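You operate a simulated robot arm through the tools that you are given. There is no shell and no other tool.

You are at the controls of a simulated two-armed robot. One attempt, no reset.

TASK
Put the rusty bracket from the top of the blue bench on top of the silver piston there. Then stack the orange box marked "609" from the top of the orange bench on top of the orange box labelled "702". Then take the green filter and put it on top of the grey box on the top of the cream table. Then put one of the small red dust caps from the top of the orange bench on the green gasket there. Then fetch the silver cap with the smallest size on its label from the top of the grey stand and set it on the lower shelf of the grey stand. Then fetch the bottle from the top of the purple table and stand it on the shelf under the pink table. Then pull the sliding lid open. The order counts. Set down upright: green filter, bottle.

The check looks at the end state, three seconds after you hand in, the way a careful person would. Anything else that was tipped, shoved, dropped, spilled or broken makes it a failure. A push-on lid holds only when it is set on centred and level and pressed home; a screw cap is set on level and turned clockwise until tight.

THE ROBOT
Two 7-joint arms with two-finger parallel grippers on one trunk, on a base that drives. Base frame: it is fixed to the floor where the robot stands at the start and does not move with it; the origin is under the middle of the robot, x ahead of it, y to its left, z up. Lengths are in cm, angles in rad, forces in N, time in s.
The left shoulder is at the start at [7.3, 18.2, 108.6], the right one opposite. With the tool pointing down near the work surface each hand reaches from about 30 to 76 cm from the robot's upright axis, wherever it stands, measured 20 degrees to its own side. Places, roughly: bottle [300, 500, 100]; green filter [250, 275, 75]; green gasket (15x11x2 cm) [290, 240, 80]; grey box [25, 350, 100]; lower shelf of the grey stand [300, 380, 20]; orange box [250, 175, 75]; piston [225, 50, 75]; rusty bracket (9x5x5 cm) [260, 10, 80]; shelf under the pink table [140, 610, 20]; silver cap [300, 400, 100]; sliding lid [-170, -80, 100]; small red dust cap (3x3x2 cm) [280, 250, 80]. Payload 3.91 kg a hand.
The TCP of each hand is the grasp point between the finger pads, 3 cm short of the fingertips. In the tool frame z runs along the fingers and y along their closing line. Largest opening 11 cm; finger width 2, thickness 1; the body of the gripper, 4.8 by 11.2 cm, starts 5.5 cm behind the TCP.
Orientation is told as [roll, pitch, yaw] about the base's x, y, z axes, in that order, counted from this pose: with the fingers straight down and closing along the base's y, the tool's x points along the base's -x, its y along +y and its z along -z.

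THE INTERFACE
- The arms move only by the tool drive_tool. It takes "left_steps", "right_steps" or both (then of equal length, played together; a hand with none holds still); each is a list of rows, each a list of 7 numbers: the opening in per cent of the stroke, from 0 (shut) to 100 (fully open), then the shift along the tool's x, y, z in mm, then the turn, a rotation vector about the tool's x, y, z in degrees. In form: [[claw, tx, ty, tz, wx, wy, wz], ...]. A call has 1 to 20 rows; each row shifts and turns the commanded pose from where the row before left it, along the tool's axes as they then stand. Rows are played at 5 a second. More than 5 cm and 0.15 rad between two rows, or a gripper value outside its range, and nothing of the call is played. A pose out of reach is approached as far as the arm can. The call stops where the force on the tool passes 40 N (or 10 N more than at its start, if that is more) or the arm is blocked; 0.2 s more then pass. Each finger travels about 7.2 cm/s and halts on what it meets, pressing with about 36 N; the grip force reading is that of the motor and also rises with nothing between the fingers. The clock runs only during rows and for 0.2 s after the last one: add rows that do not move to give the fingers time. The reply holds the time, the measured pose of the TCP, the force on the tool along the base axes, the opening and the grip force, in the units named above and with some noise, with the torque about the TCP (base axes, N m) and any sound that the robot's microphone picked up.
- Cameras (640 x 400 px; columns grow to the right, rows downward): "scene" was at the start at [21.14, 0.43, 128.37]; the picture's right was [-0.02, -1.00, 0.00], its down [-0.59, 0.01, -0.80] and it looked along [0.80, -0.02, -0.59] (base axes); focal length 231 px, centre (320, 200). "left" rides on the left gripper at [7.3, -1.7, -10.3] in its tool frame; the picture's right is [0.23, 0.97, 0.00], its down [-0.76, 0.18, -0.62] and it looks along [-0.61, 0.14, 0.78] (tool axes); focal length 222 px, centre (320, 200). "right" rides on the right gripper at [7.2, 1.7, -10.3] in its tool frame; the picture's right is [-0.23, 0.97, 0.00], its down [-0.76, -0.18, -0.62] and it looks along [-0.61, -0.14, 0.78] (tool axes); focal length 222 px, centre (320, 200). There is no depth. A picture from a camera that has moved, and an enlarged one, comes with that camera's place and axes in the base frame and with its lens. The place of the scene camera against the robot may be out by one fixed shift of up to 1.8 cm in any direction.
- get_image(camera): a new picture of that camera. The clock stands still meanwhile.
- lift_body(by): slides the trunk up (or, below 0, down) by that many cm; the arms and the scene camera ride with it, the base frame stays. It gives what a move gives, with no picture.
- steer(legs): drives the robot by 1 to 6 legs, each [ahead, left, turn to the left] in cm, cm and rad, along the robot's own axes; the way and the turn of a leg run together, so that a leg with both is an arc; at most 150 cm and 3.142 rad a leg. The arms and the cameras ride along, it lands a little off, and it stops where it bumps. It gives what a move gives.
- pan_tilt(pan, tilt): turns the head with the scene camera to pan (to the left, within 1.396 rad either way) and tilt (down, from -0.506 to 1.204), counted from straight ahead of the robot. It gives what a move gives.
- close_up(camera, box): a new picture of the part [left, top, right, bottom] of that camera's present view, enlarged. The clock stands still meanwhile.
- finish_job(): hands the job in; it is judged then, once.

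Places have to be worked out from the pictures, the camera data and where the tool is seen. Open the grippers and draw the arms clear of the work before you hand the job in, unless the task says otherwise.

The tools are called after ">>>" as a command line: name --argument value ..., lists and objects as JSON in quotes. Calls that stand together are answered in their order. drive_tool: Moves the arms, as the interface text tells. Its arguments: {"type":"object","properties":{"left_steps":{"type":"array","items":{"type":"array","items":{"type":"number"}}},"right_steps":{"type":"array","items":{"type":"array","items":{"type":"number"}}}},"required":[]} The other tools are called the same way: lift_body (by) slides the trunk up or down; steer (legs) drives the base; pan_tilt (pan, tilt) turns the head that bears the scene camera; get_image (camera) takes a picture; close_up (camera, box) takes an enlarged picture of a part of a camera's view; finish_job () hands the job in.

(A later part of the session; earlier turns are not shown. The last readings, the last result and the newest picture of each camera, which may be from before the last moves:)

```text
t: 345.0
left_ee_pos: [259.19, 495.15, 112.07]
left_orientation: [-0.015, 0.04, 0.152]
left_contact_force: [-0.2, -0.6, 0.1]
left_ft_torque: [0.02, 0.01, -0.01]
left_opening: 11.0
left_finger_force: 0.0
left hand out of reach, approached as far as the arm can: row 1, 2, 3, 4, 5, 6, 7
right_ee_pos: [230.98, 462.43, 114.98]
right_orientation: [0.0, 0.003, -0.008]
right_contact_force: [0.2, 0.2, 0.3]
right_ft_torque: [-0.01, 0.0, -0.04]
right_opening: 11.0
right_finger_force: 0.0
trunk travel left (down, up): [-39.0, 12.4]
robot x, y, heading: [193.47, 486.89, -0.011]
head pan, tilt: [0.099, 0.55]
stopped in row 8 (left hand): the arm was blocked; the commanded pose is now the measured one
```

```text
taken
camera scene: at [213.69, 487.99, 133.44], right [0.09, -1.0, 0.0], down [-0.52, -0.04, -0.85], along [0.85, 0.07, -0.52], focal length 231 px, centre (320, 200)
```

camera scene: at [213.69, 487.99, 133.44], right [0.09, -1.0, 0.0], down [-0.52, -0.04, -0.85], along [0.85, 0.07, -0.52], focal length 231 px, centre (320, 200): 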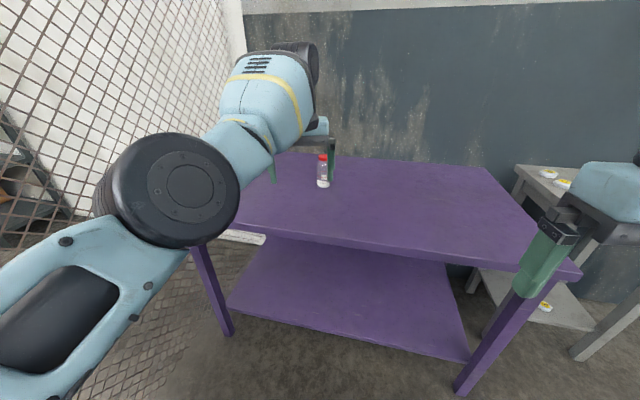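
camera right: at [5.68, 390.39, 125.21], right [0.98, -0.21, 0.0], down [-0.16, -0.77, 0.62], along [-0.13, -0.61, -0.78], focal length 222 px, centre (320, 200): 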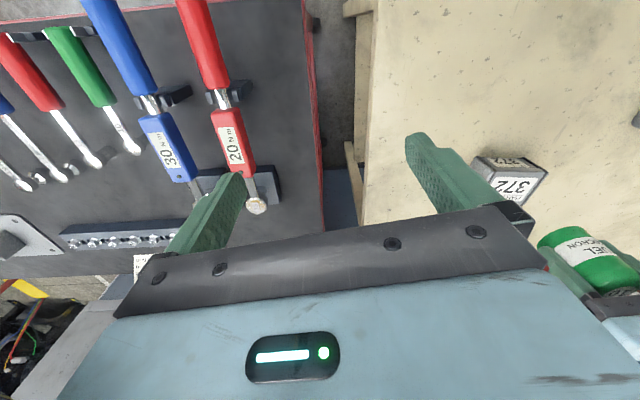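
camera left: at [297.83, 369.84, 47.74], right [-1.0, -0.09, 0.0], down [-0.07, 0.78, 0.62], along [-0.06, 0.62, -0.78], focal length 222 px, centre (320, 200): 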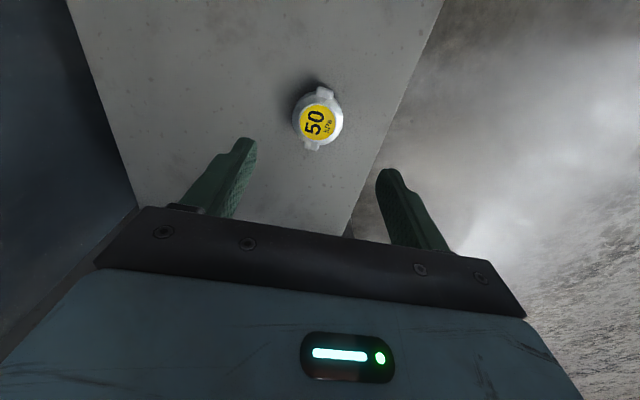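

The elbow stays folded in, so I will use the right hand for the bottle and park the left hand out to the side first.

>>> drive_tool --left_steps '[[100, 15, 45, 0, 0, 0, 0], [100, 15, 45, 0, 0, 0, 0], [100, 15, 45, 0, 0, 0, 0], [100, 15, 45, 0, 0, 0, 0], [100, 15, 45, 0, 0, 0, 0], [100, 15, 45, 0, 0, 0, 0], [100, 15, 45, 0, 0, 0, 0], [100, 15, 45, 0, 0, 0, 0]]'

>>> get_image --camera "scene"

>>> close_up --camera "scene" --box '[290, 140, 360, 200]'

```text
t: 346.8
left_ee_pos: [259.28, 495.16, 112.03]
left_orientation: [-0.016, 0.038, 0.152]
left_contact_force: [-0.8, 0.7, 0.3]
left_ft_torque: [-0.03, -0.02, 0.0]
left_opening: 11.0
left_finger_force: 0.1
left hand out of reach, approached as far as the arm can: row 1, 2, 3, 4, 5, 6, 7, 8
right_ee_pos: [231.14, 462.48, 115.06]
right_orientation: [0.0, -0.002, -0.009]
right_contact_force: [-0.2, -0.2, 0.2]
right_ft_torque: [-0.03, -0.01, 0.02]
right_opening: 11.0
right_finger_force: 0.0
trunk travel left (down, up): [-39.0, 12.4]
robot x, y, heading: [193.57, 486.77, -0.012]
head pan, tilt: [0.099, 0.55]
```

```text
taken
camera scene: at [213.69, 487.99, 133.44], right [0.09, -1.0, 0.0], down [-0.52, -0.04, -0.85], along [0.85, 0.07, -0.52], focal length 231 px, centre (320, 200)
```

scene: 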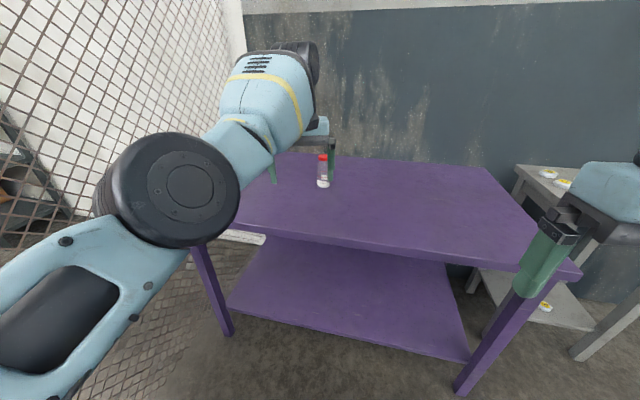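

```text
6.67 times, centred on (325, 170) of scene
camera zoom: at [213.69, 487.99, 133.44], right [0.09, -1.0, 0.0], down [-0.52, -0.04, -0.85], along [0.85, 0.07, -0.52], focal length 1542 px, centre (287, 400)
```

zoom: 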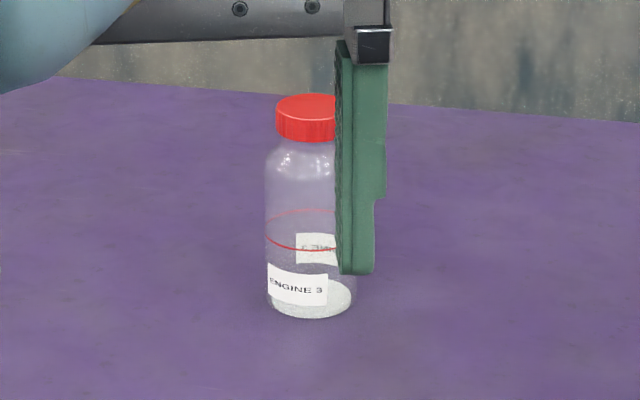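

The left arm did not move at all from here. I try other directions in small steps: outward-forward first, then left.

>>> drive_tool --left_steps '[[100, -20, 10, 0, 0, 0, 0], [100, -20, 10, 0, 0, 0, 0], [100, -10, 20, 0, 0, 0, 0], [100, 0, 20, 0, 0, 0, 0]]'

>>> drive_tool --left_steps '[[100, 0, 0, 30, 0, 0, 0], [100, 0, 20, 0, 0, 0, 0], [100, 0, 20, 0, 0, 0, 0]]'

```text
t: 347.8
left_ee_pos: [260.81, 501.89, 111.23]
left_orientation: [-0.017, 0.037, 0.149]
left_contact_force: [-0.4, 0.1, 0.7]
left_ft_torque: [0.01, -0.02, 0.0]
left_opening: 11.01
left_finger_force: 0.0
left hand out of reach, approached as far as the arm can: row 1, 2
right_ee_pos: [230.99, 462.48, 115.04]
right_orientation: [-0.001, 0.0, -0.009]
right_contact_force: [-0.3, -0.5, -0.9]
right_ft_torque: [-0.01, -0.02, 0.02]
right_opening: 11.0
right_finger_force: 0.0
trunk travel left (down, up): [-39.0, 12.4]
robot x, y, heading: [193.84, 486.35, -0.02]
head pan, tilt: [0.099, 0.55]
```

```text
t: 348.6
left_ee_pos: [261.94, 505.84, 108.53]
left_orientation: [-0.014, 0.04, 0.151]
left_contact_force: [0.2, 0.0, 0.0]
left_ft_torque: [-0.02, 0.04, 0.0]
left_opening: 11.0
left_finger_force: 0.0
left hand out of reach, approached as far as the arm can: row 1, 2, 3
right_ee_pos: [231.09, 462.42, 115.0]
right_orientation: [0.001, 0.002, -0.01]
right_contact_force: [0.2, -0.3, -0.4]
right_ft_torque: [-0.02, -0.01, 0.01]
right_opening: 11.0
right_finger_force: 0.0
trunk travel left (down, up): [-39.0, 12.4]
robot x, y, heading: [193.75, 486.57, -0.015]
head pan, tilt: [0.099, 0.55]
```

It moves again toward the left. I continue left and slightly back in small steps.

>>> drive_tool --left_steps '[[100, 0, 25, -15, 0, 0, 0], [100, 0, 25, -15, 0, 0, 0], [100, 10, 25, 0, 0, 0, 0], [100, 20, 25, 0, 0, 0, 0], [100, 25, 25, 0, 0, 0, 0], [100, 25, 25, 0, 0, 0, 0], [100, 25, 20, 0, 0, 0, 0], [100, 0, 0, 0, 0, 0, 0]]'

>>> get_image --camera "scene"

```text
t: 350.4
left_ee_pos: [259.38, 522.1, 115.14]
left_orientation: [-0.012, 0.04, 0.15]
left_contact_force: [-0.5, -0.3, 0.5]
left_ft_torque: [0.05, 0.01, 0.01]
left_opening: 11.01
left_finger_force: 0.0
left hand out of reach, approached as far as the arm can: row 3, 4, 5, 6, 7
right_ee_pos: [231.06, 462.42, 115.05]
right_orientation: [-0.002, 0.001, -0.01]
right_contact_force: [-1.0, -0.3, -0.8]
right_ft_torque: [-0.02, 0.0, 0.0]
right_opening: 11.0
right_finger_force: 0.1
trunk travel left (down, up): [-39.0, 12.4]
robot x, y, heading: [193.75, 486.8, -0.013]
head pan, tilt: [0.099, 0.55]
```

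```text
taken
camera scene: at [213.71, 487.96, 133.43], right [0.09, -1.0, 0.0], down [-0.52, -0.04, -0.85], along [0.85, 0.07, -0.52], focal length 231 px, centre (320, 200)
```

scene: 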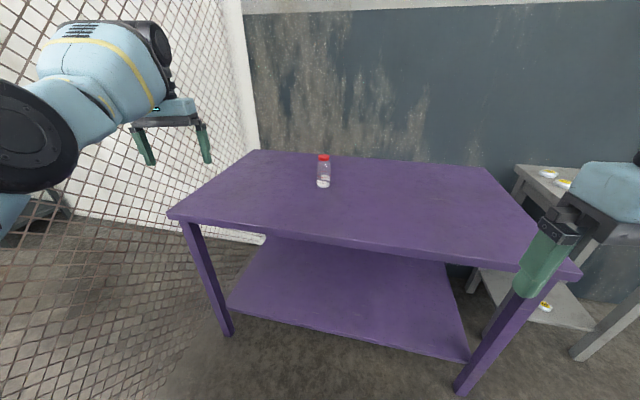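

The elbow seems to point outward again. I bring the left hand back toward its usual pose and level it.

>>> drive_tool --left_steps '[[100, 30, -12, 0, 0.7, -2.2, 0], [100, 30, -12, 0, 0, 0, 4], [100, 30, -12, 0, 0, 0, 4], [100, 30, -12, 0, 0, 0, 0], [100, 30, -12, 0, 0, 0, 0], [100, 30, -12, 0, 0, 0, 0], [100, 30, -12, 0, 0, 0, 0], [100, 30, -12, 0, 0, 0, 0], [100, 0, 0, 0, 0, 0, 0]]'

>>> get_image --camera "scene"

```text
t: 352.4
left_ee_pos: [258.73, 518.5, 120.04]
left_orientation: [-0.03, -0.007, 0.01]
left_contact_force: [0.1, -0.8, 0.3]
left_ft_torque: [0.01, 0.02, 0.0]
left_opening: 10.99
left_finger_force: 0.0
left hand out of reach, approached as far as the arm can: row 1, 2, 3, 4, 5, 6, 7, 8
right_ee_pos: [231.11, 462.37, 114.97]
right_orientation: [-0.001, 0.002, -0.007]
right_contact_force: [0.0, 0.7, -0.1]
right_ft_torque: [0.02, -0.04, -0.01]
right_opening: 10.99
right_finger_force: 0.0
trunk travel left (down, up): [-39.0, 12.4]
robot x, y, heading: [193.36, 486.7, -0.012]
head pan, tilt: [0.099, 0.55]
```

```text
taken
camera scene: at [213.69, 487.99, 133.44], right [0.09, -1.0, 0.0], down [-0.52, -0.04, -0.85], along [0.85, 0.07, -0.52], focal length 231 px, centre (320, 200)
```

scene: 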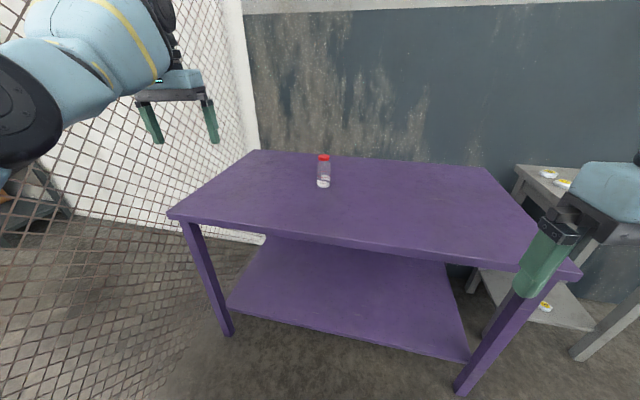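

The elbow is outward now but the arm still resists retracting, probably a wrist limit. I test whether turning the left hand's yaw frees it.

>>> drive_tool --left_steps '[[100, 0, 0, 0, 0, 0, -8], [100, 0, 0, 0, 0, 0, -8], [100, 0, 0, 0, 0, 0, -8], [100, 0, 0, 0, 0, 0, -8], [100, 20, 0, 0, 0, 0, 0], [100, 20, 0, 0, 0, 0, 0], [100, 20, 0, 0, 0, 0, 0]]'

>>> get_image --camera "scene"

```text
t: 354.0
left_ee_pos: [258.32, 515.66, 121.63]
left_orientation: [-0.023, 0.011, 0.569]
left_contact_force: [0.2, 0.4, 0.3]
left_ft_torque: [-0.02, -0.02, 0.01]
left_opening: 11.01
left_finger_force: 0.1
left hand out of reach, approached as far as the arm can: row 5, 6, 7
right_ee_pos: [231.09, 462.39, 115.02]
right_orientation: [0.0, -0.001, -0.008]
right_contact_force: [0.6, -0.3, 0.4]
right_ft_torque: [0.01, 0.01, 0.0]
right_opening: 11.02
right_finger_force: 0.0
trunk travel left (down, up): [-39.0, 12.4]
robot x, y, heading: [193.45, 487.02, -0.017]
head pan, tilt: [0.099, 0.55]
```

```text
taken
camera scene: at [213.67, 488.01, 133.44], right [0.09, -1.0, 0.0], down [-0.52, -0.04, -0.85], along [0.85, 0.07, -0.52], focal length 231 px, centre (320, 200)
```

scene: 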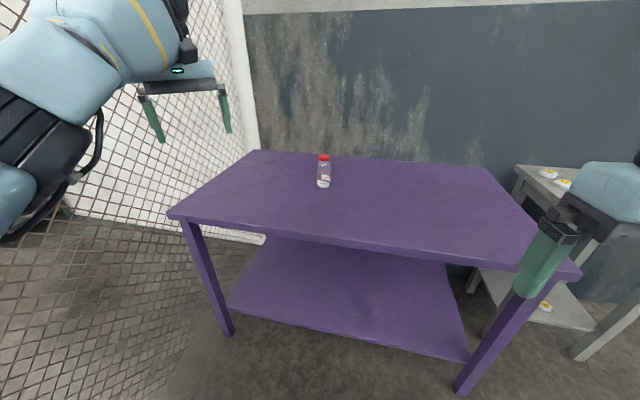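

The elbow is swivelling upward. I try moving the hand to the right and then back in small steps.

>>> drive_tool --left_steps '[[100, 16, -25, 0, 0, 0, 0], [100, 16, -25, 0, 0, 0, 0], [100, 16, -25, 0, 0, 0, 0], [100, 16, -25, 0, 0, 0, 0], [100, 16, -25, 0, 0, 0, 0], [100, 25, 10, 0, 0, 0, 0], [100, 25, 10, 0, 0, 0, 0], [100, 25, 10, 0, 0, 0, 0]]'

>>> get_image --camera "scene"

```text
t: 356.0
left_ee_pos: [253.59, 505.48, 122.78]
left_orientation: [-0.08, 0.065, 0.643]
left_contact_force: [-0.8, -0.4, -0.6]
left_ft_torque: [-0.01, 0.02, -0.01]
left_opening: 10.99
left_finger_force: 0.1
left hand out of reach, approached as far as the arm can: row 5, 6, 7, 8
right_ee_pos: [230.92, 462.5, 115.03]
right_orientation: [0.0, 0.0, -0.006]
right_contact_force: [-0.6, 0.5, 0.1]
right_ft_torque: [-0.01, 0.03, 0.0]
right_opening: 11.02
right_finger_force: 0.0
trunk travel left (down, up): [-39.0, 12.4]
robot x, y, heading: [193.64, 486.58, -0.016]
head pan, tilt: [0.099, 0.55]
stopped in row 8 (left hand): the arm was blocked; the commanded pose is now the measured one
```

```text
taken
camera scene: at [213.57, 488.04, 133.46], right [0.09, -1.0, 0.0], down [-0.52, -0.04, -0.85], along [0.85, 0.07, -0.52], focal length 231 px, centre (320, 200)
```

scene: 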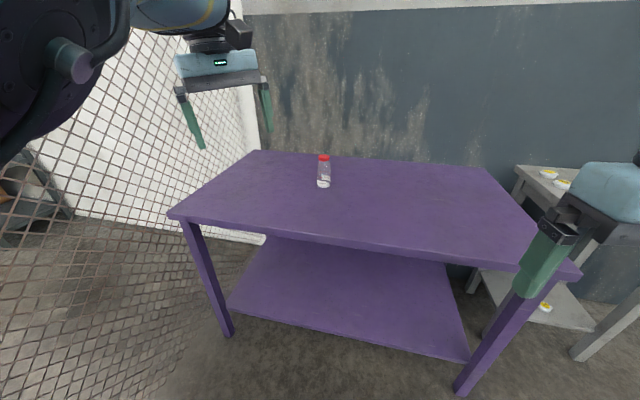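

The elbow has swung up beside the head. I lower the hand and move it outward, which should let the elbow drop to its normal outward side.

>>> drive_tool --left_steps '[[100, -10, 20, 20, 0, 0, 0], [100, -10, 20, 20, 0, 0, 0], [100, -10, 20, 20, 0, 0, 0], [100, 0, 10, 30, 0, 0, 0], [100, 0, 0, 30, 0, 0, 0], [100, 0, 0, 30, 0, 0, 0], [100, 0, 0, 0, 0, 0, 0]]'

>>> get_image --camera "scene"

```text
t: 357.8
left_ee_pos: [251.6, 515.27, 107.07]
left_orientation: [-0.135, 0.11, 0.716]
left_contact_force: [-0.5, 0.4, -0.1]
left_ft_torque: [0.01, 0.01, 0.04]
left_opening: 10.98
left_finger_force: 0.2
right_ee_pos: [231.06, 462.35, 115.06]
right_orientation: [-0.001, 0.002, -0.008]
right_contact_force: [-0.1, -0.2, 0.2]
right_ft_torque: [0.0, -0.03, 0.01]
right_opening: 10.98
right_finger_force: 0.1
trunk travel left (down, up): [-39.0, 12.4]
robot x, y, heading: [193.51, 487.24, -0.014]
head pan, tilt: [0.099, 0.55]
stopped in row 7 (left hand): the arm was blocked; the commanded pose is now the measured one
```

```text
taken
camera scene: at [213.73, 487.99, 133.44], right [0.09, -1.0, 0.0], down [-0.52, -0.04, -0.85], along [0.85, 0.07, -0.52], focal length 231 px, centre (320, 200)
```

scene: 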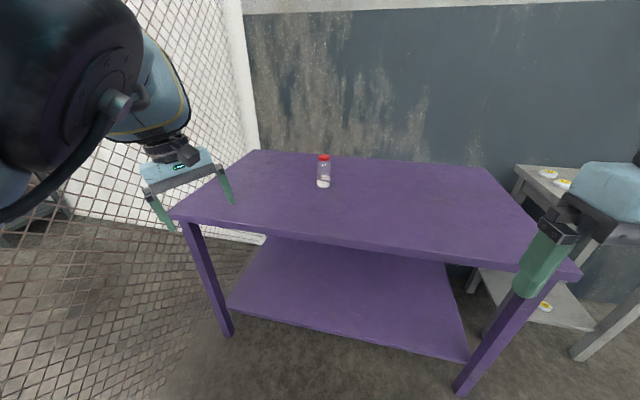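

The elbow presses against the head side. Turning the hand's yaw back should swing the elbow outward; I do that in steps and level the tool.

>>> drive_tool --left_steps '[[100, 0, 5, 0, -3, -3, 6], [100, 0, 5, 0, -3, -3, 6], [100, 0, 5, 0, -1, 0, 8], [100, 0, 5, 0, 0, 0, 8], [100, 0, 0, 0, 0, 0, 8], [100, 0, 0, 0, 0, 0, 0]]'

>>> get_image --camera "scene"

```text
t: 359.4
left_ee_pos: [250.08, 520.28, 106.24]
left_orientation: [-0.083, -0.008, 0.177]
left_contact_force: [0.5, 0.5, -1.1]
left_ft_torque: [0.0, 0.02, 0.0]
left_opening: 11.0
left_finger_force: 0.0
right_ee_pos: [231.17, 462.36, 114.91]
right_orientation: [-0.002, 0.003, -0.01]
right_contact_force: [-0.5, 0.4, -0.1]
right_ft_torque: [0.03, -0.03, 0.0]
right_opening: 10.97
right_finger_force: 0.1
trunk travel left (down, up): [-39.0, 12.4]
robot x, y, heading: [193.74, 487.12, -0.014]
head pan, tilt: [0.099, 0.55]
stopped in row 6 (left hand): the arm was blocked; the commanded pose is now the measured one
```

```text
taken
camera scene: at [213.72, 487.98, 133.44], right [0.09, -1.0, 0.0], down [-0.52, -0.04, -0.85], along [0.85, 0.07, -0.52], focal length 231 px, centre (320, 200)
```

scene: 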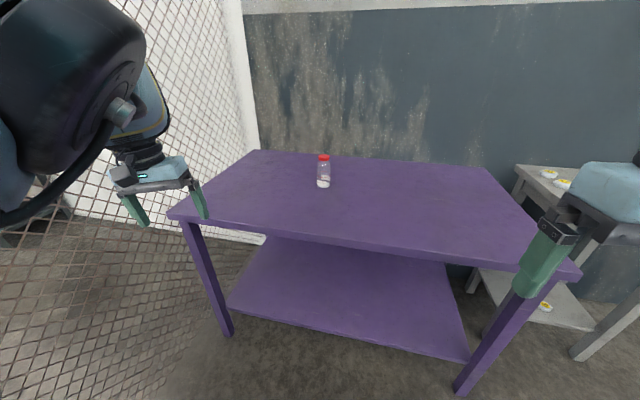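

The elbow still leans on the head. I move the hand further out to the left and lower, into the free space in front of the table, to swing the elbow outward.

>>> drive_tool --left_steps '[[100, 5, 30, 20, 0, 0, 0], [100, 5, 30, 20, 0, 0, 0], [100, 5, 30, 20, 0, 0, 0], [100, 5, 30, 20, 0, 0, 0], [100, 5, 30, 20, 0, 0, 0], [100, 5, 30, 20, 0, 0, 0], [100, 0, 0, 20, 0, 0, 0]]'

>>> get_image --camera "scene"

```text
t: 361.0
left_ee_pos: [244.39, 536.28, 90.66]
left_orientation: [-0.081, -0.009, 0.171]
left_contact_force: [0.2, -0.5, -0.6]
left_ft_torque: [-0.02, -0.01, 0.03]
left_opening: 11.01
left_finger_force: 0.2
right_ee_pos: [231.07, 462.39, 114.94]
right_orientation: [0.0, -0.001, -0.009]
right_contact_force: [0.0, 0.0, 1.4]
right_ft_torque: [-0.01, -0.05, -0.01]
right_opening: 11.03
right_finger_force: 0.1
trunk travel left (down, up): [-39.0, 12.4]
robot x, y, heading: [193.82, 486.67, -0.017]
head pan, tilt: [0.099, 0.55]
```

```text
taken
camera scene: at [213.75, 487.96, 133.43], right [0.09, -1.0, 0.0], down [-0.52, -0.04, -0.85], along [0.85, 0.07, -0.52], focal length 231 px, centre (320, 200)
```

scene: 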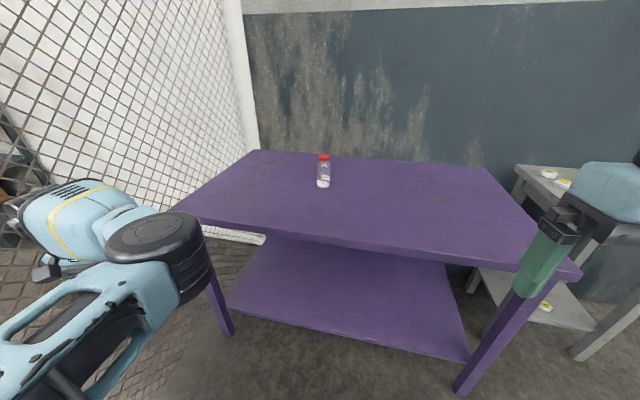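

The elbow is folded inward with the forearm pointing outward. I retrace to the nearly straight position where the elbow flipped to the left before, then this time lower the hand before moving right.

>>> drive_tool --left_steps '[[100, -35, -10, -25, 0, 0, 0], [100, -35, -10, -25, 0, 0, 0], [100, -35, -25, -25, 0, 0, 0], [100, -35, -30, -25, 0, 0, 0], [100, -35, -30, -25, 0, 0, 0], [100, -20, -30, -25, 0, 0, 0], [100, -10, -20, 0, 0, 0, 0]]'

>>> get_image --camera "scene"

```text
refused: row 4 steps farther than a row can; nothing moved
```

```text
taken
camera scene: at [213.75, 487.96, 133.43], right [0.09, -1.0, 0.0], down [-0.52, -0.04, -0.85], along [0.85, 0.07, -0.52], focal length 231 px, centre (320, 200)
```

scene: 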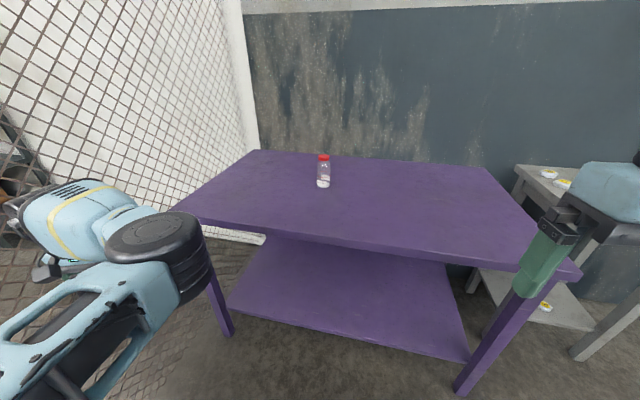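

One row was too long, so nothing moved. I repeat it with shorter steps.

>>> drive_tool --left_steps '[[100, -25, -8, -20, 0, 0, 0], [100, -25, -8, -20, 0, 0, 0], [100, -25, -15, -20, 0, 0, 0], [100, -25, -20, -20, 0, 0, 0], [100, -25, -25, -20, 0, 0, 0], [100, -25, -25, -20, 0, 0, 0], [100, -20, -20, -20, 0, 0, 0]]'

>>> get_image --camera "scene"

```text
t: 362.6
left_ee_pos: [261.72, 527.59, 105.87]
left_orientation: [-0.081, -0.01, 0.174]
left_contact_force: [-0.1, 0.5, -1.3]
left_ft_torque: [0.02, -0.01, -0.02]
left_opening: 10.98
left_finger_force: 0.0
left hand out of reach, approached as far as the arm can: row 7
right_ee_pos: [231.03, 462.28, 114.92]
right_orientation: [-0.001, -0.001, -0.009]
right_contact_force: [-0.3, -0.4, 0.4]
right_ft_torque: [-0.01, -0.02, -0.02]
right_opening: 10.98
right_finger_force: 0.0
trunk travel left (down, up): [-39.0, 12.4]
robot x, y, heading: [193.63, 486.78, -0.009]
head pan, tilt: [0.099, 0.55]
```

```text
taken
camera scene: at [213.64, 487.91, 133.45], right [0.09, -1.0, 0.0], down [-0.52, -0.04, -0.85], along [0.85, 0.07, -0.52], focal length 231 px, centre (320, 200)
```

scene: 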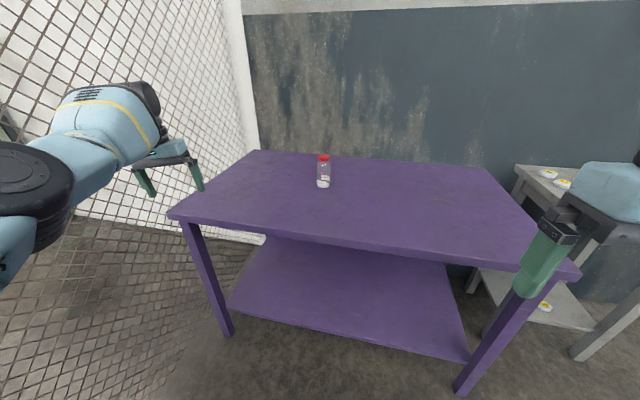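

I will finish with the right hand and park the left hand out to the left at a safe height.

>>> drive_tool --left_steps '[[100, 20, 10, -15, -2.3, 0, 0], [100, 25, 10, -15, -2.3, 0, 0], [100, 25, 10, -15, 0, 0, 5], [100, 30, 5, -15, 0, 0, 5], [100, 30, 5, -10, 0, 0, 0], [100, 30, 5, 0, 0, 0, 0], [100, 20, 5, 0, 0, 0, 0]]'

>>> get_image --camera "scene"

```text
t: 364.2
left_ee_pos: [255.67, 535.59, 116.72]
left_orientation: [-0.001, -0.006, -0.002]
left_contact_force: [0.0, -0.9, 0.0]
left_ft_torque: [0.01, -0.01, -0.03]
left_opening: 10.98
left_finger_force: 0.1
left hand out of reach, approached as far as the arm can: row 1, 2, 3, 4, 5, 6, 7
right_ee_pos: [231.15, 462.33, 115.13]
right_orientation: [-0.001, 0.003, -0.008]
right_contact_force: [0.3, -0.3, -0.7]
right_ft_torque: [-0.03, 0.0, -0.01]
right_opening: 11.02
right_finger_force: 0.2
trunk travel left (down, up): [-39.0, 12.4]
robot x, y, heading: [193.61, 486.95, -0.014]
head pan, tilt: [0.099, 0.55]
```

```text
taken
camera scene: at [213.71, 487.99, 133.44], right [0.09, -1.0, 0.0], down [-0.52, -0.04, -0.85], along [0.85, 0.07, -0.52], focal length 231 px, centre (320, 200)
```

scene: 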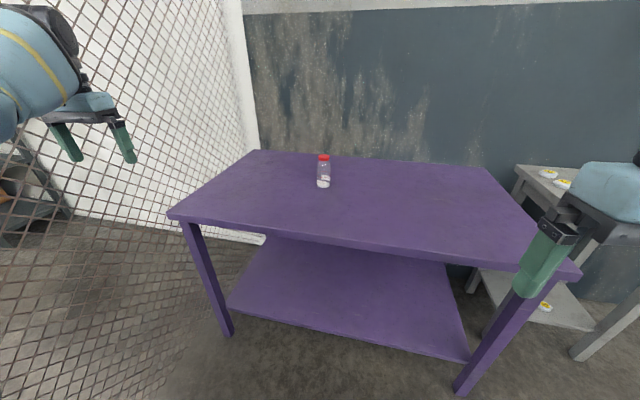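

The straight arm can't be pulled straight back, but it bent earlier while moving down. I lower it and then draw it in.

>>> drive_tool --left_steps '[[100, 0, 0, 25, 0, 0, 0], [100, 0, 0, 25, 0, 0, 0], [100, 5, -10, 25, 0, 0, 0], [100, 5, -10, 25, 0, 0, 0], [100, 20, 0, 10, 0, 0, 0], [100, 30, 0, 0, 0, 0, 0], [100, 30, 0, 0, 0, 0, 0], [100, 0, 0, 0, 0, 0, 0]]'

>>> get_image --camera "scene"

```text
t: 366.0
left_ee_pos: [257.33, 538.17, 108.29]
left_orientation: [0.001, -0.008, -0.002]
left_contact_force: [0.9, 0.5, 0.5]
left_ft_torque: [-0.03, 0.03, 0.01]
left_opening: 10.98
left_finger_force: 0.0
left hand out of reach, approached as far as the arm can: row 1, 2, 3, 4, 5, 6, 7
right_ee_pos: [231.13, 462.34, 114.93]
right_orientation: [-0.001, 0.001, -0.009]
right_contact_force: [-0.4, 1.4, 0.4]
right_ft_torque: [0.01, 0.01, 0.0]
right_opening: 10.99
right_finger_force: 0.0
trunk travel left (down, up): [-39.0, 12.4]
robot x, y, heading: [193.9, 486.9, -0.012]
head pan, tilt: [0.099, 0.55]
```

```text
taken
camera scene: at [213.74, 487.94, 133.43], right [0.09, -1.0, 0.0], down [-0.52, -0.04, -0.85], along [0.85, 0.07, -0.52], focal length 231 px, centre (320, 200)
```

scene: 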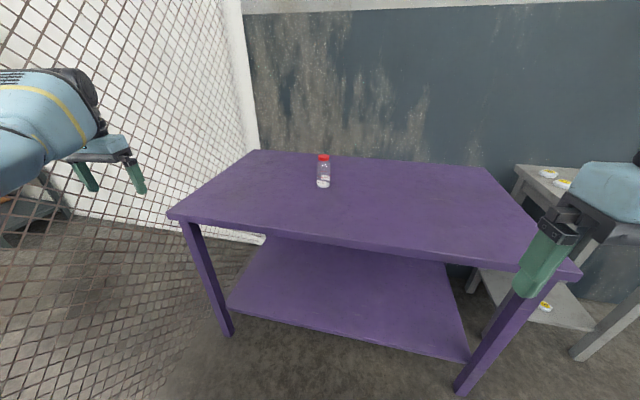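

The arm is straight and stuck on its sphere of reach. I tilt the tool forward in place, which pulls the wrist back and should make the elbow bend.

>>> drive_tool --left_steps '[[100, 0, 0, 0, 0, -8, 0], [100, 0, 0, 0, 0, -8, 0], [100, 0, 0, 0, 0, -8, 0], [100, 0, 0, 0, 0, -8, 0], [100, 0, 0, 0, 0, -8, 0], [100, 0, 0, 0, 0, -8, 0], [100, 0, 0, 0, 0, 0, 0]]'

>>> get_image --camera "scene"

```text
t: 367.6
left_ee_pos: [268.93, 544.26, 111.57]
left_orientation: [0.0, -0.846, -0.002]
left_contact_force: [0.0, -0.8, 0.9]
left_ft_torque: [0.01, -0.02, 0.01]
left_opening: 11.0
left_finger_force: 0.0
left hand out of reach, approached as far as the arm can: row 1, 2, 3, 4, 5, 6
right_ee_pos: [231.09, 462.34, 115.04]
right_orientation: [0.001, 0.001, -0.009]
right_contact_force: [-0.6, -0.5, 0.0]
right_ft_torque: [-0.01, -0.03, -0.04]
right_opening: 10.99
right_finger_force: 0.0
trunk travel left (down, up): [-39.0, 12.4]
robot x, y, heading: [193.48, 486.49, -0.013]
head pan, tilt: [0.099, 0.55]
```

```text
taken
camera scene: at [213.71, 487.94, 133.44], right [0.09, -1.0, 0.0], down [-0.52, -0.04, -0.85], along [0.85, 0.07, -0.52], focal length 231 px, centre (320, 200)
```

scene: 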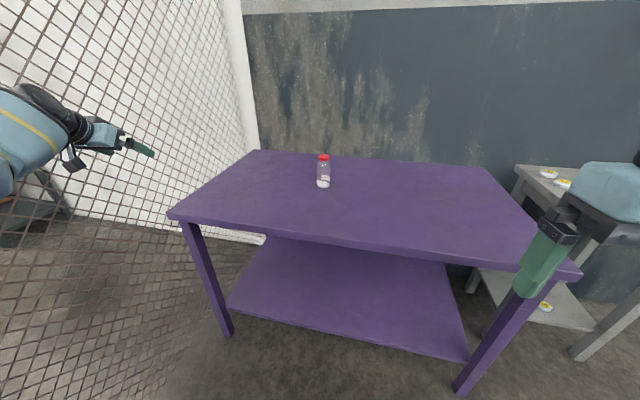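

The solver keeps the arm straight, so I will carry the left arm sideways instead, away from the work in front. I first move to open space, then sweep it left.

>>> steer --legs '[[-20, -60, 0]]'

>>> drive_tool --left_steps '[[100, 0, 0, 0, 0, 8, 0], [100, 0, 0, 0, 0, 8, 0], [100, 0, 0, 0, 0, 8, 0], [100, 0, 0, 0, 0, 8, 0], [100, 0, 0, 0, 0, 8, 0], [100, 0, 0, 0, 0, 8, 0], [100, 20, 38, 0, 0, 0, -3.5], [100, 20, 38, 0, 0, 0, -3.5], [100, 20, 38, 0, 0, 0, -3.5], [100, 20, 38, 0, 0, 0, -3.5], [100, 20, 38, 0, 0, 0, -3.5], [100, 20, 38, 0, 0, 0, -3.5], [100, 20, 38, 0, 0, 0, -3.5], [100, 20, 38, 0, 0, 0, -3.5], [100, 20, 38, 0, 0, 0, -3.5], [100, 20, 38, 0, 0, 0, -3.5]]'

>>> pan_tilt --pan 0.9 --tilt 0.3

>>> get_image --camera "scene"

```text
t: 373.3
left_ee_pos: [247.26, 486.37, 111.37]
left_orientation: [0.003, -0.846, 0.017]
left_contact_force: [0.6, 0.2, 0.5]
left_ft_torque: [-0.01, -0.02, -0.02]
left_opening: 11.0
left_finger_force: 0.1
right_ee_pos: [211.18, 403.63, 114.86]
right_orientation: [-0.001, 0.002, 0.013]
right_contact_force: [0.6, 0.5, 0.9]
right_ft_torque: [0.04, -0.02, -0.01]
right_opening: 11.0
right_finger_force: 0.1
trunk travel left (down, up): [-39.0, 12.4]
robot x, y, heading: [173.04, 427.19, 0.012]
head pan, tilt: [0.099, 0.55]
```

```text
t: 376.7
left_ee_pos: [206.53, 509.3, 106.19]
left_orientation: [-0.004, -0.007, 0.629]
left_contact_force: [0.3, 0.5, -0.1]
left_ft_torque: [0.02, -0.03, -0.01]
left_opening: 11.0
left_finger_force: 0.1
left hand out of reach, approached as far as the arm can: row 1, 2, 3, 4, 5, 6
right_ee_pos: [210.97, 403.78, 114.98]
right_orientation: [0.0, -0.001, 0.013]
right_contact_force: [0.4, -0.5, -0.1]
right_ft_torque: [-0.06, 0.0, 0.01]
right_opening: 11.0
right_finger_force: 0.0
trunk travel left (down, up): [-39.0, 12.4]
robot x, y, heading: [172.93, 427.25, 0.008]
head pan, tilt: [0.099, 0.55]
```

```text
t: 377.8
left_ee_pos: [206.73, 509.23, 106.29]
left_orientation: [-0.004, -0.006, 0.631]
left_contact_force: [0.0, 0.3, -0.1]
left_ft_torque: [0.01, 0.0, 0.02]
left_opening: 10.99
left_finger_force: 0.0
right_ee_pos: [211.06, 403.57, 115.03]
right_orientation: [0.0, 0.002, 0.013]
right_contact_force: [0.4, -0.1, -0.2]
right_ft_torque: [0.04, -0.01, -0.02]
right_opening: 11.01
right_finger_force: 0.1
trunk travel left (down, up): [-39.0, 12.4]
robot x, y, heading: [173.2, 427.22, 0.004]
head pan, tilt: [0.901, 0.3]
```

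```text
taken
camera scene: at [190.02, 435.28, 135.73], right [0.79, -0.62, 0.0], down [-0.18, -0.23, -0.96], along [0.59, 0.75, -0.3], focal length 231 px, centre (320, 200)
```

scene: 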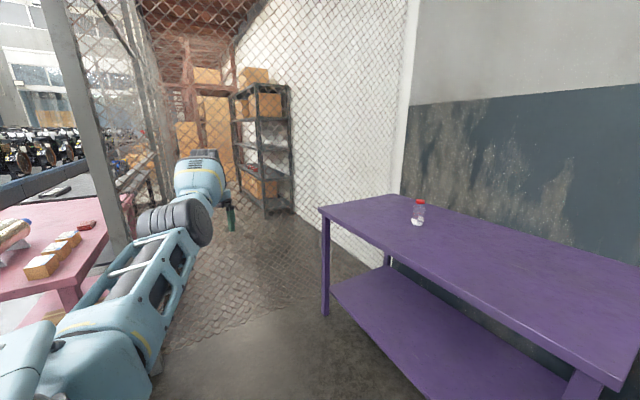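

The arm is sideways and not quite straight any more. I try drawing the hand back toward the body from here.

>>> drive_tool --left_steps '[[100, 23, -32, 0, 0, 0, 0], [100, 23, -32, 0, 0, 0, 0], [100, 23, -32, 0, 0, 0, 0], [100, 23, -32, 0, 0, 0, 0], [100, 23, -32, 0, 0, 0, 0], [100, 23, -32, 0, 0, 0, 0]]'

>>> get_image --camera "scene"

```text
t: 379.2
left_ee_pos: [206.88, 493.3, 106.34]
left_orientation: [-0.003, -0.005, 0.629]
left_contact_force: [-1.1, -0.2, -0.5]
left_ft_torque: [-0.02, -0.03, -0.04]
left_opening: 11.02
left_finger_force: 0.1
left hand out of reach, approached as far as the arm can: row 1, 2
right_ee_pos: [211.04, 403.57, 114.97]
right_orientation: [0.002, 0.002, 0.012]
right_contact_force: [-0.1, 0.0, 0.2]
right_ft_torque: [0.03, -0.01, 0.0]
right_opening: 10.99
right_finger_force: 0.0
trunk travel left (down, up): [-39.0, 12.4]
robot x, y, heading: [173.16, 427.1, 0.007]
head pan, tilt: [0.901, 0.3]
```

```text
taken
camera scene: at [189.96, 435.19, 135.75], right [0.79, -0.62, 0.0], down [-0.18, -0.23, -0.96], along [0.59, 0.75, -0.29], focal length 231 px, centre (320, 200)
```

scene: 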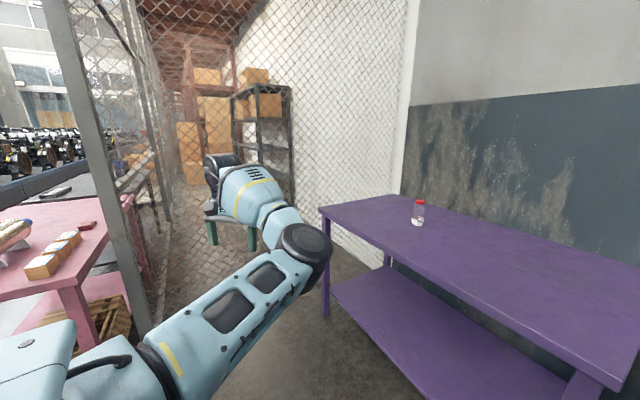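

The hand comes in, but the elbow is on the wrong (front) side. I pass the hand underneath the elbow, as it happened the other way round in the stand: first straight down in the free aisle.

>>> drive_tool --left_steps '[[100, 5, -7, 45, 0, 0, 0], [100, 5, -7, 45, 0, 0, 0], [100, 5, -7, 45, 0, 0, 0], [100, 5, -7, 45, 0, 0, 0], [100, 5, -7, 45, 0, 0, 0], [100, 5, -7, 45, 0, 0, 0], [100, 5, -7, 45, 0, 0, 0], [100, 5, -7, 45, 0, 0, 0], [100, 5, -7, 45, 0, 0, 0]]'

>>> pan_tilt --pan 0.6 --tilt 0.7

>>> get_image --camera "scene"

```text
t: 381.2
left_ee_pos: [207.29, 486.02, 66.1]
left_orientation: [-0.003, -0.007, 0.631]
left_contact_force: [-0.4, -0.2, -0.4]
left_ft_torque: [-0.02, -0.02, 0.02]
left_opening: 11.01
left_finger_force: 0.3
right_ee_pos: [211.11, 403.64, 115.01]
right_orientation: [0.001, 0.003, 0.012]
right_contact_force: [-0.1, -0.2, 0.2]
right_ft_torque: [0.04, 0.01, -0.01]
right_opening: 11.0
right_finger_force: 0.2
trunk travel left (down, up): [-39.0, 12.4]
robot x, y, heading: [173.25, 427.31, 0.004]
head pan, tilt: [0.901, 0.3]
```

```text
t: 382.1
left_ee_pos: [207.25, 486.09, 66.17]
left_orientation: [-0.003, -0.008, 0.63]
left_contact_force: [0.3, -0.3, -0.2]
left_ft_torque: [-0.01, 0.02, -0.02]
left_opening: 11.02
left_finger_force: 0.1
right_ee_pos: [211.14, 403.61, 114.98]
right_orientation: [-0.002, 0.001, 0.014]
right_contact_force: [0.0, 0.7, 1.0]
right_ft_torque: [0.0, -0.02, 0.01]
right_opening: 10.99
right_finger_force: 0.0
trunk travel left (down, up): [-39.0, 12.4]
robot x, y, heading: [172.98, 427.41, 0.006]
head pan, tilt: [0.6, 0.7]
```

```text
taken
camera scene: at [191.23, 432.78, 132.13], right [0.57, -0.82, 0.0], down [-0.53, -0.37, -0.77], along [0.63, 0.44, -0.64], focal length 231 px, centre (320, 200)
```

scene: 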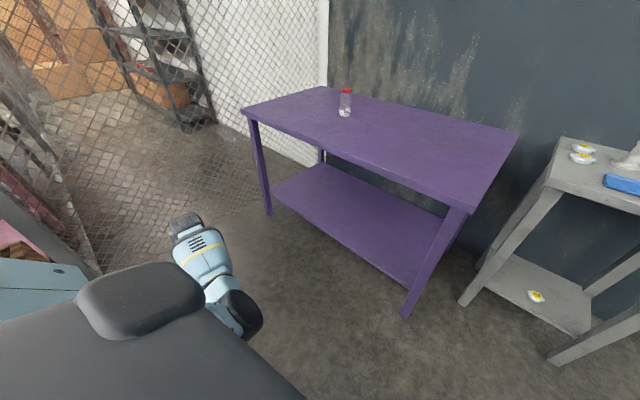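

It moves freely and the elbow has dropped below. I now sweep the hand to the right, low in front of the body.

>>> drive_tool --left_steps '[[100, 17, -34, 15, 0, 0, 0], [100, 17, -34, 15, 0, 0, 0], [100, 17, -34, 15, 0, 0, 0], [100, 17, -34, 10, 0, 0, 0], [100, 17, -34, 0, 0, 0, 0], [100, 17, -34, 0, 0, 0, 0], [100, 17, -34, 0, 0, 0, 0]]'

>>> get_image --camera "scene"

```text
t: 383.9
left_ee_pos: [212.8, 466.37, 62.59]
left_orientation: [0.073, -0.103, 0.653]
left_contact_force: [0.8, 0.9, -0.1]
left_ft_torque: [-0.01, -0.02, 0.02]
left_opening: 11.0
left_finger_force: 0.0
right_ee_pos: [211.14, 403.7, 114.97]
right_orientation: [-0.001, 0.001, 0.011]
right_contact_force: [0.2, 1.4, -0.6]
right_ft_torque: [0.01, 0.01, 0.01]
right_opening: 10.98
right_finger_force: 0.1
trunk travel left (down, up): [-39.0, 12.4]
robot x, y, heading: [173.26, 427.3, 0.007]
head pan, tilt: [0.6, 0.7]
stopped in row 7 (left hand): the arm was blocked; the commanded pose is now the measured one
```

```text
taken
camera scene: at [191.24, 432.8, 132.12], right [0.57, -0.82, 0.0], down [-0.53, -0.37, -0.76], along [0.63, 0.44, -0.64], focal length 231 px, centre (320, 200)
```

scene: 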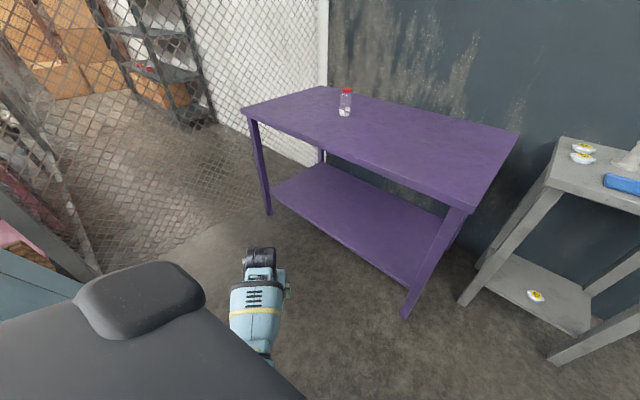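

The elbow met the torso. I extend the hand further forward first, so the elbow clears the body, then sweep right.

>>> drive_tool --left_steps '[[100, -26, -30, 0, 0, 0, 0], [100, -26, -30, 0, 0, 0, 0], [100, -26, -30, 0, 0, 0, 0], [100, -26, -30, 0, 0, 0, 0], [100, -26, -30, 0, 0, 0, 0], [100, -26, -30, 0, 0, 0, 0], [100, 25, -33, 0, 0, 0, 0], [100, 25, -33, 0, 0, 0, 0], [100, 25, -33, 0, 0, 0, 0], [100, 25, -33, 0, 0, 0, 0], [100, 25, -33, 0, 0, 0, 0]]'

>>> get_image --camera "scene"

```text
t: 386.3
left_ee_pos: [234.4, 441.31, 61.79]
left_orientation: [0.07, -0.1, 0.654]
left_contact_force: [-0.4, 0.2, 0.8]
left_ft_torque: [0.02, 0.03, 0.03]
left_opening: 11.03
left_finger_force: 0.0
left hand out of reach, approached as far as the arm can: row 9, 10, 11
right_ee_pos: [211.18, 403.61, 114.97]
right_orientation: [0.001, 0.001, 0.011]
right_contact_force: [-0.8, -0.2, -0.3]
right_ft_torque: [0.03, -0.02, -0.04]
right_opening: 11.0
right_finger_force: 0.0
trunk travel left (down, up): [-39.0, 12.4]
robot x, y, heading: [172.92, 427.27, 0.005]
head pan, tilt: [0.6, 0.7]
```

```text
taken
camera scene: at [191.21, 432.71, 132.13], right [0.57, -0.82, 0.0], down [-0.53, -0.37, -0.77], along [0.63, 0.44, -0.64], focal length 231 px, centre (320, 200)
```

scene: 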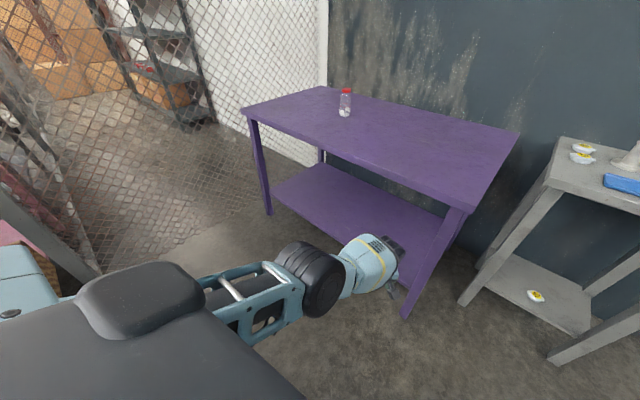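

Now the forearm points right from the elbow, which looks like the normal side. I draw the hand back and up gently.

>>> drive_tool --left_steps '[[100, 25, 5, -20, 0, 0, 0], [100, 25, 5, -20, 0, 0, 0], [100, 25, 5, -20, 0, 0, 0], [100, 25, 5, -20, 0, 0, 0], [100, 25, 8, -20, 0, 0, 0], [100, 25, 8, -20, 0, 0, 0]]'

>>> get_image --camera "scene"

```text
t: 387.7
left_ee_pos: [232.3, 431.65, 64.71]
left_orientation: [0.086, -0.104, 0.673]
left_contact_force: [1.0, -0.3, -0.9]
left_ft_torque: [-0.03, -0.04, 0.0]
left_opening: 11.0
left_finger_force: 0.2
left hand out of reach, approached as far as the arm can: row 1, 2, 3, 4, 5, 6
right_ee_pos: [211.05, 403.66, 114.88]
right_orientation: [0.002, 0.003, 0.011]
right_contact_force: [0.6, -0.4, 0.1]
right_ft_torque: [0.01, -0.02, -0.05]
right_opening: 11.0
right_finger_force: 0.1
trunk travel left (down, up): [-39.0, 12.4]
robot x, y, heading: [172.89, 427.23, 0.008]
head pan, tilt: [0.6, 0.7]
```

```text
taken
camera scene: at [191.24, 432.8, 132.12], right [0.57, -0.82, 0.0], down [-0.53, -0.37, -0.76], along [0.63, 0.44, -0.64], focal length 231 px, centre (320, 200)
```

scene: 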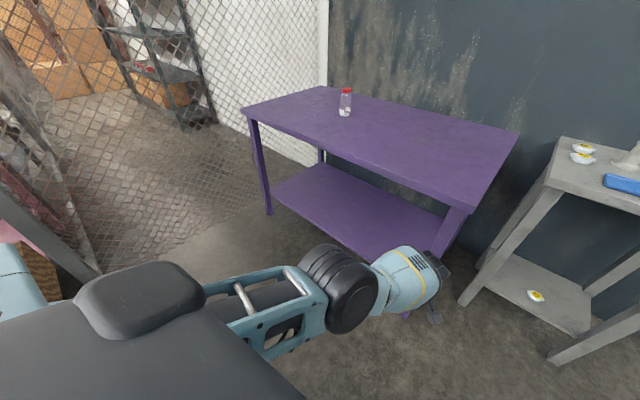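

The arm swings along but still does not fold. I try raising the hand straight up from here.

>>> drive_tool --left_steps '[[100, 0, 10, -30, 0, 0, 4], [100, 0, 10, -30, 0, 0, 4], [100, 0, 10, -30, 0, 0, 4], [100, 0, 10, -30, 0, 0, 4], [100, 0, 10, -30, 0, 0, 4], [100, 0, 10, -30, 0, 0, 4]]'

>>> get_image --camera "scene"

```text
t: 389.3
left_ee_pos: [237.99, 432.54, 78.99]
left_orientation: [0.124, -0.05, 0.269]
left_contact_force: [1.1, -0.5, -0.5]
left_ft_torque: [-0.02, 0.0, -0.01]
left_opening: 11.01
left_finger_force: 0.1
left hand out of reach, approached as far as the arm can: row 1, 2, 3, 4, 5, 6
right_ee_pos: [211.1, 403.77, 114.89]
right_orientation: [0.0, 0.001, 0.012]
right_contact_force: [-0.3, -0.6, 0.3]
right_ft_torque: [0.02, 0.0, -0.01]
right_opening: 11.0
right_finger_force: 0.0
trunk travel left (down, up): [-39.0, 12.4]
robot x, y, heading: [172.98, 426.81, 0.004]
head pan, tilt: [0.6, 0.7]
stopped in row 6 (left hand): the arm was blocked; the commanded pose is now the measured one
```

```text
taken
camera scene: at [191.25, 432.8, 132.12], right [0.57, -0.82, 0.0], down [-0.53, -0.37, -0.76], along [0.63, 0.44, -0.64], focal length 231 px, centre (320, 200)
```

scene: 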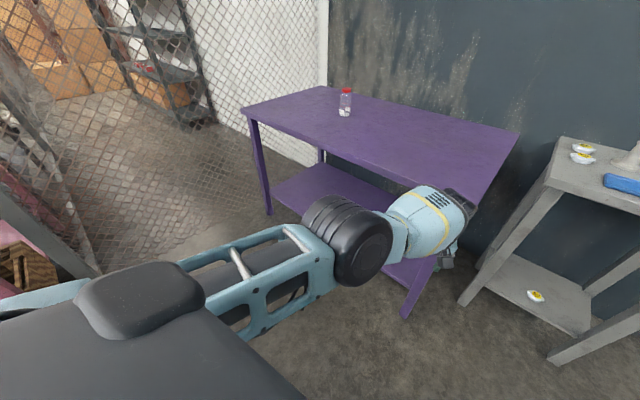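

The arm slides along its reach sphere when the pull has a sideways part. I pull exactly toward the shoulder this time, over more rows.

>>> drive_tool --left_steps '[[100, 26, 13, -4, 0, 0, 0], [100, 26, 13, -4, 0, 0, 0], [100, 26, 13, -4, 0, 0, 0], [100, 26, 13, -4, 0, 0, 0], [100, 26, 13, -4, 0, 0, 0], [100, 26, 13, -4, 0, 0, 0], [100, 26, 13, -4, 0, 0, 0], [100, 26, 13, -4, 0, 0, 0]]'

>>> get_image --camera "scene"

```text
t: 391.1
left_ee_pos: [237.47, 432.15, 77.57]
left_orientation: [0.129, -0.055, 0.299]
left_contact_force: [-0.8, -0.2, 0.0]
left_ft_torque: [-0.04, -0.03, 0.03]
left_opening: 10.99
left_finger_force: 0.1
left hand out of reach, approached as far as the arm can: row 1, 2, 3, 4, 5, 6, 7, 8
right_ee_pos: [211.06, 403.62, 114.91]
right_orientation: [0.001, 0.002, 0.012]
right_contact_force: [0.3, -0.8, -1.3]
right_ft_torque: [0.03, 0.01, 0.0]
right_opening: 11.01
right_finger_force: 0.0
trunk travel left (down, up): [-39.0, 12.4]
robot x, y, heading: [172.87, 427.29, 0.009]
head pan, tilt: [0.6, 0.7]
```

```text
taken
camera scene: at [191.23, 432.78, 132.12], right [0.57, -0.82, 0.0], down [-0.53, -0.37, -0.76], along [0.63, 0.44, -0.64], focal length 231 px, centre (320, 200)
```

scene: 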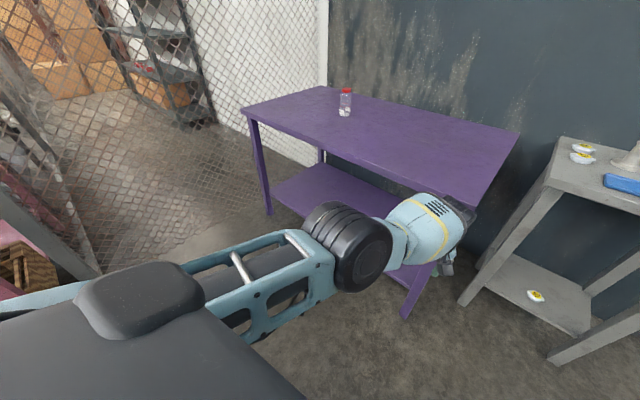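

It stays stuck, so I give up unfolding it. I swing the left arm back along its sphere to the left side, where it could be drawn in before.

>>> drive_tool --left_steps '[[100, -12, 38, -8, 0, 0, 0], [100, -12, 38, -8, 0, 0, 0], [100, -12, 38, -8, 0, 0, 0], [100, -12, 38, -8, 0, 0, 0], [100, -5, 40, -8, 0, 0, 0], [100, -5, 40, -8, -2, 1, -4], [100, 0, 40, -8, -2, 1, -4], [100, 5, 40, -8, -2, 1, -4], [100, 10, 40, -8, -1, 0, -4], [100, 20, 38, -8, 0, 0, -4], [100, 20, 38, -8, 0, 0, 0], [100, 20, 38, -8, 0, 0, 0], [100, 20, 38, -8, 0, 0, 0]]'

>>> get_image --camera "scene"

```text
t: 393.9
left_ee_pos: [240.61, 470.74, 93.11]
left_orientation: [0.228, -0.065, 0.616]
left_contact_force: [0.1, 0.0, 0.8]
left_ft_torque: [0.01, -0.03, 0.02]
left_opening: 10.99
left_finger_force: 0.1
left hand out of reach, approached as far as the arm can: row 1, 2, 3, 4, 5, 6, 7, 8, 9, 10, 11, 12, 13
right_ee_pos: [211.14, 403.69, 115.09]
right_orientation: [-0.001, 0.002, 0.012]
right_contact_force: [0.6, 0.7, -0.2]
right_ft_torque: [-0.01, 0.02, 0.01]
right_opening: 11.02
right_finger_force: 0.2
trunk travel left (down, up): [-39.0, 12.4]
robot x, y, heading: [173.49, 427.45, 0.006]
head pan, tilt: [0.6, 0.7]
```

```text
taken
camera scene: at [191.2, 432.81, 132.13], right [0.57, -0.82, 0.0], down [-0.53, -0.37, -0.77], along [0.63, 0.44, -0.64], focal length 231 px, centre (320, 200)
```

scene: 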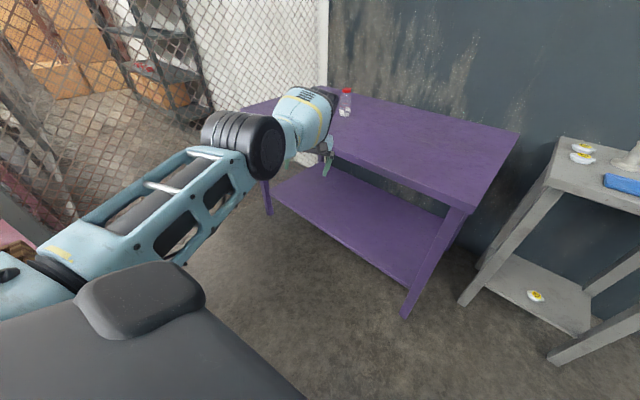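

The elbow is now on the left with the forearm bending right, like the normal posture. I level the tool and pull the hand in toward the front.

>>> drive_tool --left_steps '[[100, 0, 0, 0, 3.3, 0.9, 0], [100, 0, 0, 0, 3.3, 0.9, 0], [100, 0, 0, 0, 3.3, 0.9, 0], [100, 0, 0, 0, 3.3, 0.9, 0], [100, 28, -2, 0, 0, 0, 0], [100, 28, -2, 0, 0, 0, 0], [100, 28, -2, 0, 0, 0, 0], [100, 28, -2, 0, 0, 0, 0], [100, 28, -2, 0, 0, 0, 0]]'

>>> get_image --camera "scene"

```text
t: 395.9
left_ee_pos: [242.71, 464.38, 93.38]
left_orientation: [0.0, 0.0, 0.622]
left_contact_force: [0.9, 0.4, 0.0]
left_ft_torque: [0.01, 0.02, -0.02]
left_opening: 11.01
left_finger_force: 0.0
left hand out of reach, approached as far as the arm can: row 3, 5, 6, 7, 8, 9
right_ee_pos: [211.16, 403.6, 114.99]
right_orientation: [0.0, 0.003, 0.012]
right_contact_force: [-0.5, 0.4, 0.3]
right_ft_torque: [0.02, -0.02, -0.02]
right_opening: 10.99
right_finger_force: 0.0
trunk travel left (down, up): [-39.0, 12.4]
robot x, y, heading: [173.21, 427.13, 0.007]
head pan, tilt: [0.6, 0.7]
```

```text
taken
camera scene: at [191.24, 432.75, 132.12], right [0.57, -0.82, 0.0], down [-0.53, -0.37, -0.77], along [0.63, 0.44, -0.64], focal length 231 px, centre (320, 200)
```

scene: 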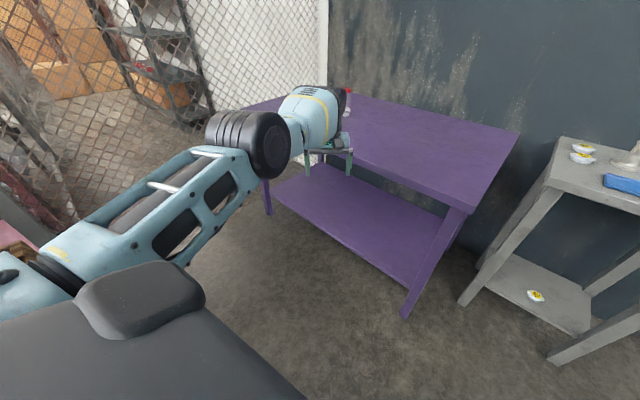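

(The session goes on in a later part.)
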